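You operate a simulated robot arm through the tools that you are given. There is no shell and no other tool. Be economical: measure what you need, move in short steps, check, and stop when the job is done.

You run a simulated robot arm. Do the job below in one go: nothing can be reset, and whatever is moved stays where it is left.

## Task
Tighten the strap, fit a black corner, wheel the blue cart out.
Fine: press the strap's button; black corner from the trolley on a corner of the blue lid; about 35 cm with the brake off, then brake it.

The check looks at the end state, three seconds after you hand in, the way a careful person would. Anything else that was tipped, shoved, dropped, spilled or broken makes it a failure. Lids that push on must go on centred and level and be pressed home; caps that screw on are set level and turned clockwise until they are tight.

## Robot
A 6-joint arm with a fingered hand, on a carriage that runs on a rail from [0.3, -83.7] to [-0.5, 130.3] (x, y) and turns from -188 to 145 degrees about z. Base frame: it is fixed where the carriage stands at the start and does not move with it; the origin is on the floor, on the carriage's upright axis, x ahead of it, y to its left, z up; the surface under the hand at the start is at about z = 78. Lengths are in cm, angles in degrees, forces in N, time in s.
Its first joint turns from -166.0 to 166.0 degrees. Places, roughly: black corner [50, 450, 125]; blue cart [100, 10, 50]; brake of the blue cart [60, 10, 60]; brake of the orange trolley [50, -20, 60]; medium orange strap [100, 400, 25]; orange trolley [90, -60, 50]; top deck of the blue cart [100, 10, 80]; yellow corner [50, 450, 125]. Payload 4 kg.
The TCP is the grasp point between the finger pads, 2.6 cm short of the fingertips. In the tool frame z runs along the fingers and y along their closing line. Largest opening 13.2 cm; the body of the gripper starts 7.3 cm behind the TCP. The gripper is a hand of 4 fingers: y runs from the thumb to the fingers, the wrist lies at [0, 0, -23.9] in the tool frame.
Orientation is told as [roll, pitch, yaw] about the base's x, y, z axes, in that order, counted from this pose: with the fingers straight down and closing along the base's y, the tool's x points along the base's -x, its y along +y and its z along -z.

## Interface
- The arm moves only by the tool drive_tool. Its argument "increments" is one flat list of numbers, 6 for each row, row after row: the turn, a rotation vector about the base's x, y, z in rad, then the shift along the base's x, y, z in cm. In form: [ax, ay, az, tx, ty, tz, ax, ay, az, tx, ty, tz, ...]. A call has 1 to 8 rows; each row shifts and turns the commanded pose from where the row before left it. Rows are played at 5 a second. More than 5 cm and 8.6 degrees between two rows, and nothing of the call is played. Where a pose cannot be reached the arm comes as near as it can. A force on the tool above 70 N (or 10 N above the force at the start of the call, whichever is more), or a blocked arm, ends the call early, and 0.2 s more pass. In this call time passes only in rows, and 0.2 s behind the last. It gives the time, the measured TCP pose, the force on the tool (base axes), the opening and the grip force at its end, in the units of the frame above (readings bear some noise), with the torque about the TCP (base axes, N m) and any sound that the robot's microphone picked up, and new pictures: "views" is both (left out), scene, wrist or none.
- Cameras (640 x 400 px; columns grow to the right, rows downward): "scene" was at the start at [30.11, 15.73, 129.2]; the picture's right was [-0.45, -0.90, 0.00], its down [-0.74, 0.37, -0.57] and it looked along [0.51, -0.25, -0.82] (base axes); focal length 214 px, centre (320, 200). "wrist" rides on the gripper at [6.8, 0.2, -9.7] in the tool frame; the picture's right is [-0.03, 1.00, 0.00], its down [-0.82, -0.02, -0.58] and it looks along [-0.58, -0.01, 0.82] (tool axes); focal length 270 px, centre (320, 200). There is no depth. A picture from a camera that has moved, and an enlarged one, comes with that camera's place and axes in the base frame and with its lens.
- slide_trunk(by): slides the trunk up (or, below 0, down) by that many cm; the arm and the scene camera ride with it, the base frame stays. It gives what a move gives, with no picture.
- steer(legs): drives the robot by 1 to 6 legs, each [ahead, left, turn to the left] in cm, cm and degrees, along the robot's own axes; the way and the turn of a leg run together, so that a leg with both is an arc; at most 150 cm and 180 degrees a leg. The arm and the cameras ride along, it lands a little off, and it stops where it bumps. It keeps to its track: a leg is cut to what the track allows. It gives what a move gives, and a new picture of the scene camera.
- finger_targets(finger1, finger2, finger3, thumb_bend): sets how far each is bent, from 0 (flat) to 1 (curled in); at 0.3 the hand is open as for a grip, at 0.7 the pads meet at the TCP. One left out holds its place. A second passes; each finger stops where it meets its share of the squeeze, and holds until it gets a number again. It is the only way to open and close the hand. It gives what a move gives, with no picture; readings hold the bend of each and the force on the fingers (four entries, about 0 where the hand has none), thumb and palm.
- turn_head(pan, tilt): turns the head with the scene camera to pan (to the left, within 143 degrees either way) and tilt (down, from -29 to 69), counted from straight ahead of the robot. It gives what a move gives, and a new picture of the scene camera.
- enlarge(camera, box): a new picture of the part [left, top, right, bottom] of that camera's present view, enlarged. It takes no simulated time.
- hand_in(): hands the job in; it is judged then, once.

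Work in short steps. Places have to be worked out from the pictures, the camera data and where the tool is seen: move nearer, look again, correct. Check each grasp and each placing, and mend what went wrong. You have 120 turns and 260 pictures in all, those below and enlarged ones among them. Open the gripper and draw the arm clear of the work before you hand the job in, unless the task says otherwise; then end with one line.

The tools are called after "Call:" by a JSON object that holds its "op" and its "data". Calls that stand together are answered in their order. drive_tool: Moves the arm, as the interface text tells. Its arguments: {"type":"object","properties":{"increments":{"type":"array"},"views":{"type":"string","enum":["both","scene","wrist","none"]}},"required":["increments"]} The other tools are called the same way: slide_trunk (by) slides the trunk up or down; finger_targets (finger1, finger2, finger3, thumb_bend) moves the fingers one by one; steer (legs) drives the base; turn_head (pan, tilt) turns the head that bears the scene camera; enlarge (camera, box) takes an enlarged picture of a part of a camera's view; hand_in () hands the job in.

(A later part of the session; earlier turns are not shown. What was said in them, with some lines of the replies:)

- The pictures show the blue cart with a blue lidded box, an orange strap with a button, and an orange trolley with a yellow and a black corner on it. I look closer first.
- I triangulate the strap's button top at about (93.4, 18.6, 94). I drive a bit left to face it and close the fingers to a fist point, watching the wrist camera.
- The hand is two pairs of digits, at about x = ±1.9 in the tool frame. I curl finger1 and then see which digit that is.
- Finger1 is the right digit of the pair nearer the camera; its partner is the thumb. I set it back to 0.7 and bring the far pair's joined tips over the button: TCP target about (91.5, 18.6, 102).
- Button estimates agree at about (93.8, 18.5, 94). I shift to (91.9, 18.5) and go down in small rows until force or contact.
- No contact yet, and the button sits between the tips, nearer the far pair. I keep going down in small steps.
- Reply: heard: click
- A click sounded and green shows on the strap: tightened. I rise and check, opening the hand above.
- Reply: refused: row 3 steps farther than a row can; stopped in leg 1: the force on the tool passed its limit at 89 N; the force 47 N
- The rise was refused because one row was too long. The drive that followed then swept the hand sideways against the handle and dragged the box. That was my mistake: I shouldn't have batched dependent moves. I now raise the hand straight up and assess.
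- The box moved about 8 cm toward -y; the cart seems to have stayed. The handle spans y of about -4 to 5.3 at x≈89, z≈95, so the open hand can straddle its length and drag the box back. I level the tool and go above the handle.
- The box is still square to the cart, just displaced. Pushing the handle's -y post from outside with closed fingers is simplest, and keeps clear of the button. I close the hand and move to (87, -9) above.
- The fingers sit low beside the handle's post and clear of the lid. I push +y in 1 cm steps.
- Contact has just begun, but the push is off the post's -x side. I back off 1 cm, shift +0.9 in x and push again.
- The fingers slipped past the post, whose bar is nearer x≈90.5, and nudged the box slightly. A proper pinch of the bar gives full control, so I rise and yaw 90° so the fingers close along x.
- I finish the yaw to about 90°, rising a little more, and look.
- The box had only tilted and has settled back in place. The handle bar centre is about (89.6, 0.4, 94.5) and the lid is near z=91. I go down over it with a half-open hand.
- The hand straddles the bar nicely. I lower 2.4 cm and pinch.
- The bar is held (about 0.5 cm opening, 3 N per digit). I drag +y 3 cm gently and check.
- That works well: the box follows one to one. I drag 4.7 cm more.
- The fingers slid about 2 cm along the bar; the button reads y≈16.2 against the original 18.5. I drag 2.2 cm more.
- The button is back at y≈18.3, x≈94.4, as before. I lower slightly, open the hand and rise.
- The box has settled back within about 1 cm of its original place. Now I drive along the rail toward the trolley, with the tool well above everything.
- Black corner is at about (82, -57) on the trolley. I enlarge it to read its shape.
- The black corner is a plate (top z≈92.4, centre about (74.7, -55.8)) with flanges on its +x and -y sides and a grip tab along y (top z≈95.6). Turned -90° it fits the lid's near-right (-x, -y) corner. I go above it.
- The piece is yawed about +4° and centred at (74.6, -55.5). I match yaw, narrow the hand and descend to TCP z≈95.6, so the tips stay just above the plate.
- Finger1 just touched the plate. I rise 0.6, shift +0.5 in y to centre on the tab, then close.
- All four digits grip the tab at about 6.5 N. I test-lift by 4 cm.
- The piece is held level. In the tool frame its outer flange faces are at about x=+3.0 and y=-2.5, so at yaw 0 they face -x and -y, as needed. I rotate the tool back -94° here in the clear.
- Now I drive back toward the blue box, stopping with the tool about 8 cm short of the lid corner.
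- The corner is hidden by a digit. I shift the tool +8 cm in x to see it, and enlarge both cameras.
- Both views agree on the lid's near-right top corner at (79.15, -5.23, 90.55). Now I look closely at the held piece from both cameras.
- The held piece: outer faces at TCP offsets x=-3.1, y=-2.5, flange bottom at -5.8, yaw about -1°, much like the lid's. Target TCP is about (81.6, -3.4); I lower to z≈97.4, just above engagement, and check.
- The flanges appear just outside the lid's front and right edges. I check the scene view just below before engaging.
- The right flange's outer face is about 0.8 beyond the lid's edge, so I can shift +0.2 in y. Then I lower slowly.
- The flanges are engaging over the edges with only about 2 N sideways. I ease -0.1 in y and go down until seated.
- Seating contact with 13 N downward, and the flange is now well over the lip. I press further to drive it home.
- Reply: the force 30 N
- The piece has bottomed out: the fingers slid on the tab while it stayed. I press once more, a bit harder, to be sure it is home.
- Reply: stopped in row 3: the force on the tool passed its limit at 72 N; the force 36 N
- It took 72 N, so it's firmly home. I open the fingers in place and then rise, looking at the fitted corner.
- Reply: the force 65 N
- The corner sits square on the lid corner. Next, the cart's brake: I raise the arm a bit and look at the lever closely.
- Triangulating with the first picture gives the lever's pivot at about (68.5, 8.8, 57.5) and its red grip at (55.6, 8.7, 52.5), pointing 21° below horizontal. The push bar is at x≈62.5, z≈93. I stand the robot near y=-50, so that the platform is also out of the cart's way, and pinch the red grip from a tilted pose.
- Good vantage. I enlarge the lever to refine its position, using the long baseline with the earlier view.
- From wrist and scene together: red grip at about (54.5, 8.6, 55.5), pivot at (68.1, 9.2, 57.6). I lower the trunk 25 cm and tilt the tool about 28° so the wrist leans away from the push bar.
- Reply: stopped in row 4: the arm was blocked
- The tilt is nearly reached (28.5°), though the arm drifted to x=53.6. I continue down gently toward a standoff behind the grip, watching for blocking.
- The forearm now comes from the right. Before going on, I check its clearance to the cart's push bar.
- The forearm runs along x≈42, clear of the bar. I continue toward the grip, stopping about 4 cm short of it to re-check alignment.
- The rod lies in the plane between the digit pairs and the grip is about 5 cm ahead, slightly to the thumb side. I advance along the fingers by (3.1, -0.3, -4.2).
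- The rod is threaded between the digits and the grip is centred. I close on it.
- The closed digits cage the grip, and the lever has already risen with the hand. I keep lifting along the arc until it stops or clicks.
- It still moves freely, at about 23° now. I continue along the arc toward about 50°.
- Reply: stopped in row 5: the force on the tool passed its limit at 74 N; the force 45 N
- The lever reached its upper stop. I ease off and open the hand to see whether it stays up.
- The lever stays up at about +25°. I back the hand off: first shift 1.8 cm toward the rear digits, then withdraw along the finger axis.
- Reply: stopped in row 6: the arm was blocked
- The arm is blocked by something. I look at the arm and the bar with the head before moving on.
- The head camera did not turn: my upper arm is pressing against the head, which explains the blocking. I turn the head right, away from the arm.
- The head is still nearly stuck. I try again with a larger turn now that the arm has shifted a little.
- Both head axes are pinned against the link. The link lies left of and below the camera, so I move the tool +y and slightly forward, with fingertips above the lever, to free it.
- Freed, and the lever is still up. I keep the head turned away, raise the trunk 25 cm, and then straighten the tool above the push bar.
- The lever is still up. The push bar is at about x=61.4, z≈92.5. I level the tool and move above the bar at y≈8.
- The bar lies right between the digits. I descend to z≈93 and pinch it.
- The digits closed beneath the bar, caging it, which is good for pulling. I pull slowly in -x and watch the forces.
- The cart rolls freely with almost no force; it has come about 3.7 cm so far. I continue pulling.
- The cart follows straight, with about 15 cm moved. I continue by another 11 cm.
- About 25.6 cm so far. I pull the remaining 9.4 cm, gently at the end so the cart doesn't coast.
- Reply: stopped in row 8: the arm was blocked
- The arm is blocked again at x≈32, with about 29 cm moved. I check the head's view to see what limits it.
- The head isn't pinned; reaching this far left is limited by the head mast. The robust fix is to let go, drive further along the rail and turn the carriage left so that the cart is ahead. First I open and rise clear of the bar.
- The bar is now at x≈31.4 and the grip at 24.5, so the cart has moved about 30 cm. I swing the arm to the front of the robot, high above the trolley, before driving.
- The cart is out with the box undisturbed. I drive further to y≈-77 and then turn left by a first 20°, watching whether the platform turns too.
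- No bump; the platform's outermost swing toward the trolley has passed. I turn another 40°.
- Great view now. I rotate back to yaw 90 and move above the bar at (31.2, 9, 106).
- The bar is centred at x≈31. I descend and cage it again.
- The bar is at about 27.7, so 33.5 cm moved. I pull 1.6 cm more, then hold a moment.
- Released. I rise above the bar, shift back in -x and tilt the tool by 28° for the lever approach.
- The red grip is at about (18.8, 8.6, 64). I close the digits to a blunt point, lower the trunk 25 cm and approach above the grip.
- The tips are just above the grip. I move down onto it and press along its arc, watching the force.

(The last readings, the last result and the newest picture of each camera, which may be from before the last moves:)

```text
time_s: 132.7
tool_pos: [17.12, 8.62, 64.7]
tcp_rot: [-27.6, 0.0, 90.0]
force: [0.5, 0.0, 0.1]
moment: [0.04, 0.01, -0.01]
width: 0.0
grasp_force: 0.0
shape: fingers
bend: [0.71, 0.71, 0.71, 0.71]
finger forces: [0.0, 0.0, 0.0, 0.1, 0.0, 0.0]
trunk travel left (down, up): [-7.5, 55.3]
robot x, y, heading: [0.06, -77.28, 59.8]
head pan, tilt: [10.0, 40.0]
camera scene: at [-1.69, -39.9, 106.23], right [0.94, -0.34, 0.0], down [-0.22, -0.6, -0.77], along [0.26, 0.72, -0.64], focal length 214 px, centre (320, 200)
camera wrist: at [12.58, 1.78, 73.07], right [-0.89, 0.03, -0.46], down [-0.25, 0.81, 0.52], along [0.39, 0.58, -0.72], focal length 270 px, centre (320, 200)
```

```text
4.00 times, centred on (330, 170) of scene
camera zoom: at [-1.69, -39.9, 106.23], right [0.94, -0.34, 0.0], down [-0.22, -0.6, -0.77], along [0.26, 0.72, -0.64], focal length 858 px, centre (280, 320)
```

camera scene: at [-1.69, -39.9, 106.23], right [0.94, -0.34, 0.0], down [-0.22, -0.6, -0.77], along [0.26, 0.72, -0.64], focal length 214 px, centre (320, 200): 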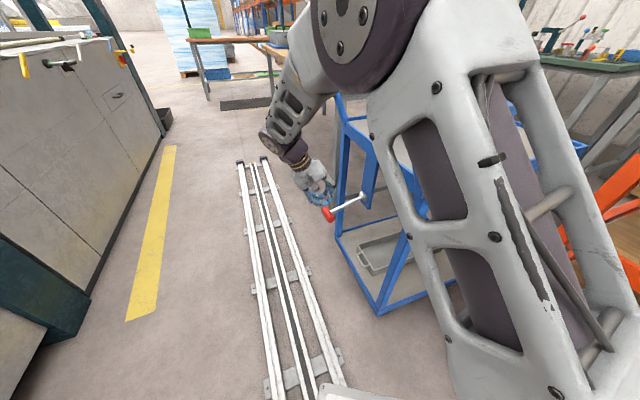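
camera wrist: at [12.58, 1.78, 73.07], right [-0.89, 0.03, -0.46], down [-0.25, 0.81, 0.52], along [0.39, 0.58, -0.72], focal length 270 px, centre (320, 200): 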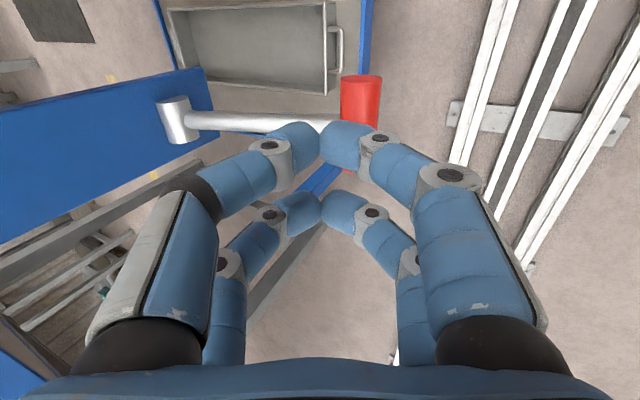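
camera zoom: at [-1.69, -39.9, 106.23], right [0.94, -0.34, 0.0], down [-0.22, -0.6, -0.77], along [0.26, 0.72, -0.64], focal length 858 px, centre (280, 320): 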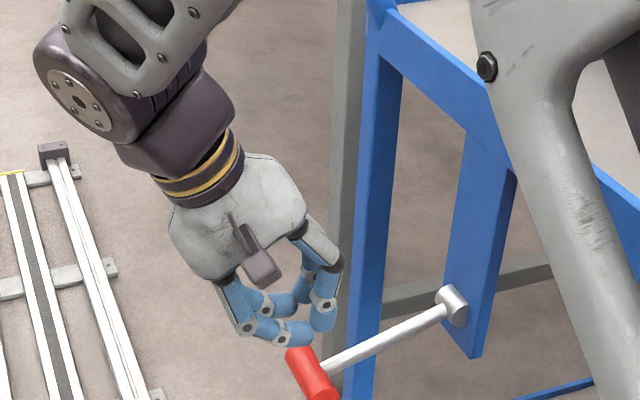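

The lever follows down with hardly any force. I continue until it stops.

Call:
{"op": "drive_tool", "data": {"increments": [0, 0, 0, 0, 0, -1, 0, 0, 0, 0, 0, -1, 0, 0, 0, 0, 0, -1, 0, 0, 0, 0, 0, -1, 0, 0, 0, 0, 0, -1, 0, 0, 0, 0, 0, -1], "views": "wrist"}}

Call:
{"op": "enlarge", "data": {"camera": "scene", "box": [250, 120, 410, 220]}}

```text
time_s: 134.1
tool_pos: [17.11, 8.55, 59.17]
tcp_rot: [-27.5, -0.4, 90.1]
force: [-8.5, -6.7, 35.4]
moment: [-0.25, -0.32, -0.04]
width: 0.03
grasp_force: 20.1
shape: fingers
bend: [0.73, 0.73, 0.72, 0.71]
finger forces: [13.4, 12.9, 0.0, 0.0, 13.2, 0.0]
trunk travel left (down, up): [-7.5, 55.3]
robot x, y, heading: [0.43, -77.5, 60.2]
head pan, tilt: [10.0, 40.0]
camera wrist: at [12.42, 1.71, 67.5], right [-0.89, 0.03, -0.46], down [-0.25, 0.81, 0.53], along [0.39, 0.58, -0.71], focal length 270 px, centre (320, 200)
```

wrist: 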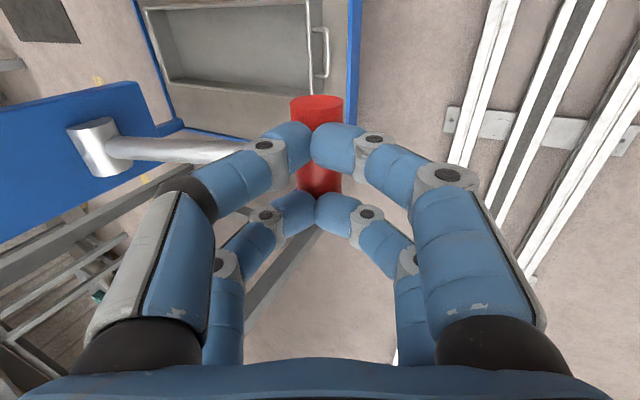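

```text
4.00 times, centred on (330, 170) of scene
camera zoom: at [-1.75, -40.01, 106.3], right [0.94, -0.34, 0.0], down [-0.22, -0.6, -0.77], along [0.26, 0.72, -0.64], focal length 858 px, centre (280, 320)
```

zoom: 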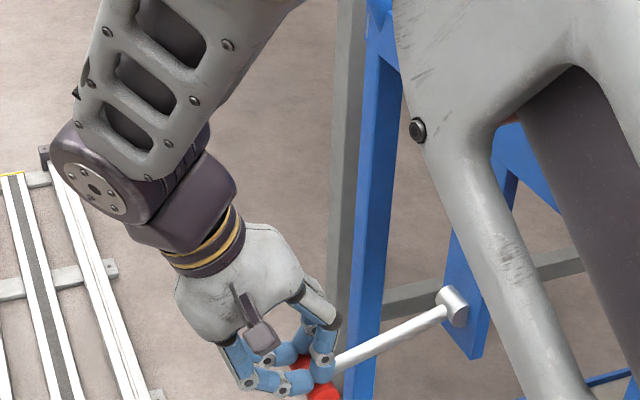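

The lower stop is reached with 35 N, and the grip is back at its original braked height (z≈55.4). I withdraw upward and back, then look.

Call:
{"op": "drive_tool", "data": {"increments": [0, 0, 0, -0.5, 0, 2.5, 0, 0, 0, -1.5, 0, 4, 0, 0, 0, -2, 0, 4, 0, 0, 0, -2, 0, 4, 0, 0, 0, -2, 0, 4, 0, 0, 0, -1, 0, 4], "views": "both"}}

Call:
{"op": "enlarge", "data": {"camera": "scene", "box": [250, 100, 450, 225]}}

```text
time_s: 135.5
tool_pos: [8.23, 8.82, 81.1]
tcp_rot: [-27.4, -0.1, 90.0]
force: [0.1, 1.0, -0.7]
moment: [0.04, -0.01, -0.01]
width: 0.0
grasp_force: 0.0
shape: fingers
bend: [0.72, 0.72, 0.71, 0.71]
finger forces: [0.0, 0.0, 0.0, 0.0, 0.0, 0.0]
trunk travel left (down, up): [-7.5, 55.3]
robot x, y, heading: [0.36, -77.3, 60.0]
head pan, tilt: [10.0, 40.0]
camera scene: at [-1.69, -39.89, 106.22], right [0.94, -0.34, 0.0], down [-0.22, -0.6, -0.77], along [0.26, 0.72, -0.64], focal length 214 px, centre (320, 200)
camera wrist: at [3.58, 1.88, 89.59], right [-0.89, 0.03, -0.46], down [-0.25, 0.82, 0.52], along [0.39, 0.58, -0.72], focal length 270 px, centre (320, 200)
```

scene: 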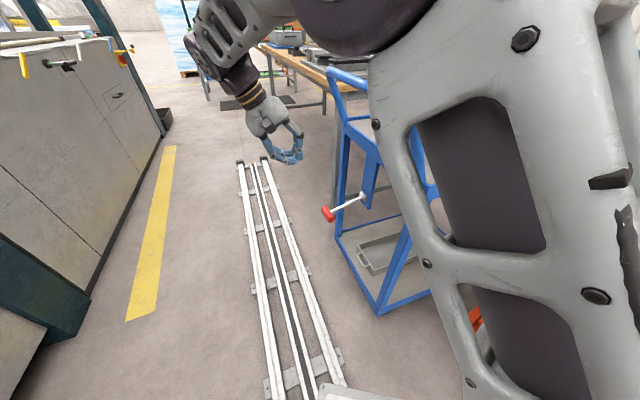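
wrist: 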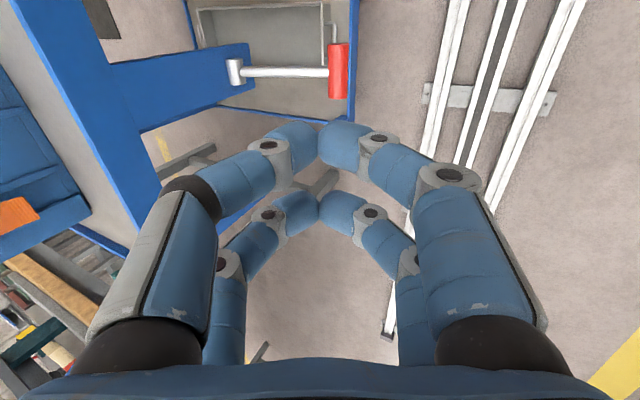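

```text
3.20 times, centred on (350, 162) of scene
camera zoom: at [-1.69, -39.89, 106.22], right [0.94, -0.34, 0.0], down [-0.22, -0.6, -0.77], along [0.26, 0.72, -0.64], focal length 686 px, centre (224, 320)
```

zoom: 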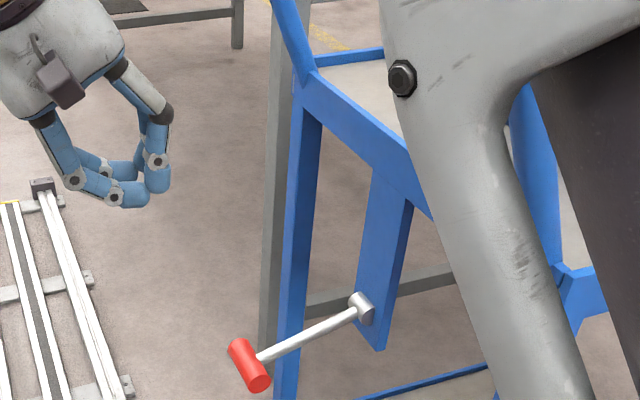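

The lever is fully down and the grip at x≈19.6, against 54.5 at the start: about 35 cm moved, brake on. I raise the trunk, open the hand and make a last check of the box and corner.

Call:
{"op": "slide_trunk", "data": {"by": 25}}

Call:
{"op": "finger_targets", "data": {"finger1": 0.3, "finger2": 0.3, "finger3": 0.3, "thumb_bend": 0.3}}

Call:
{"op": "drive_tool", "data": {"increments": [0, 0, 0, -2, 0, 3, 0, 0, 0, -2, 0, 3, 0, 0, 0, -2, 0, 3], "views": "scene"}}

Call:
{"op": "turn_head", "data": {"pan": -5, "tilt": 35}}

```text
time_s: 138.1
tool_pos: [8.18, 8.62, 106.25]
tcp_rot: [-27.4, -0.1, 89.9]
force: [-0.4, 0.0, 0.6]
moment: [-0.01, 0.0, 0.01]
width: 0.02
grasp_force: 0.1
shape: fingers
bend: [0.72, 0.72, 0.71, 0.71]
finger forces: [0.0, 0.0, 0.1, 0.1, 0.0, 0.0]
trunk travel left (down, up): [-32.5, 30.3]
robot x, y, heading: [0.38, -77.2, 59.8]
head pan, tilt: [10.0, 40.0]
```

```text
time_s: 139.1
tool_pos: [8.23, 8.55, 106.17]
tcp_rot: [-27.5, -0.2, 90.1]
force: [0.1, 0.3, -0.7]
moment: [-0.01, 0.02, 0.01]
width: 13.25
grasp_force: 0.0
shape: fingers
bend: [0.3, 0.3, 0.3, 0.3]
finger forces: [0.1, 0.0, 0.0, 0.0, 0.1, 0.0]
trunk travel left (down, up): [-32.5, 30.3]
robot x, y, heading: [0.08, -77.04, 59.8]
head pan, tilt: [10.0, 40.0]
```

```text
time_s: 139.9
tool_pos: [2.28, 8.52, 114.98]
tcp_rot: [-27.5, -0.2, 89.9]
force: [0.6, 0.0, -0.1]
moment: [-0.05, 0.02, -0.01]
width: 13.24
grasp_force: 0.1
shape: fingers
bend: [0.3, 0.3, 0.3, 0.3]
finger forces: [0.1, 0.0, 0.1, 0.0, 0.1, 0.0]
trunk travel left (down, up): [-32.5, 30.3]
robot x, y, heading: [0.38, -77.08, 59.9]
head pan, tilt: [10.0, 40.0]
camera scene: at [-1.34, -39.32, 131.3], right [0.94, -0.34, 0.0], down [-0.22, -0.6, -0.77], along [0.26, 0.72, -0.64], focal length 214 px, centre (320, 200)
```

scene: 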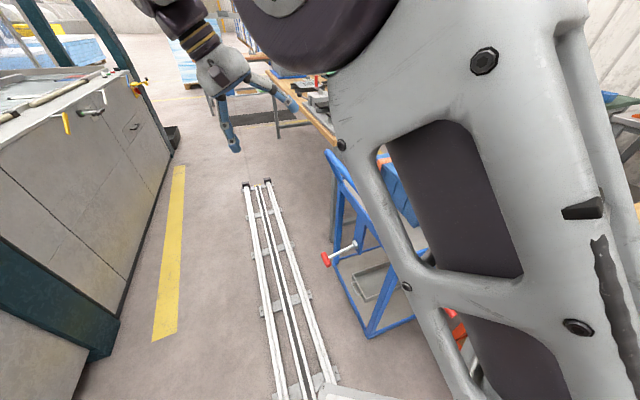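

```text
time_s: 140.7
tool_pos: [2.24, 8.57, 114.8]
tcp_rot: [-27.6, 0.0, 90.0]
force: [0.0, 0.0, 0.1]
moment: [0.0, 0.02, -0.01]
width: 13.25
grasp_force: 0.1
shape: fingers
bend: [0.3, 0.3, 0.3, 0.3]
finger forces: [0.0, 0.0, 0.0, 0.0, 0.1, 0.1]
trunk travel left (down, up): [-32.5, 30.3]
robot x, y, heading: [0.36, -77.46, 60.0]
head pan, tilt: [-5.0, 35.0]
camera scene: at [0.77, -40.1, 132.06], right [0.82, -0.57, 0.0], down [-0.33, -0.47, -0.82], along [0.47, 0.67, -0.57], focal length 214 px, centre (320, 200)
```

scene: 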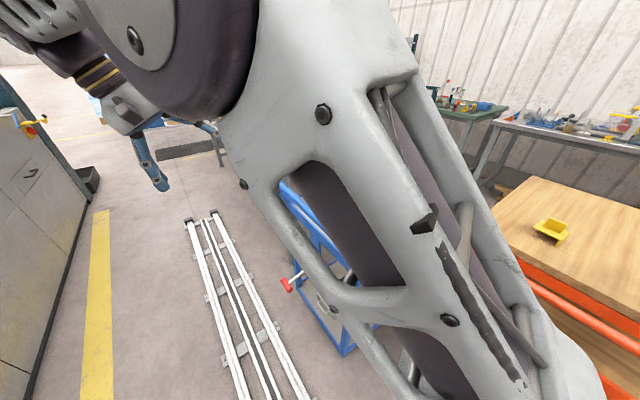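

The strap shows green, and the corner was last seen seated square on the lid. The cart is out about 35 cm with its lever down, the trolley and yellow piece are where they were, and the arm is clear with the hand open. I hand in.

Call:
{"op": "hand_in", "data": {}}

```text
The job is handed in.
```

I handed the job in with all three parts done. The strap's button clicked and the strap shows green, the black corner is pressed onto the near-right corner of the blue lid, and the blue cart is out about 35 cm with its brake lever down. An early mistake of mine dragged the box about 8 cm on the cart, and I moved it back to within about 1 cm of where it was. I did not push the cart afterwards to test that the brake holds.
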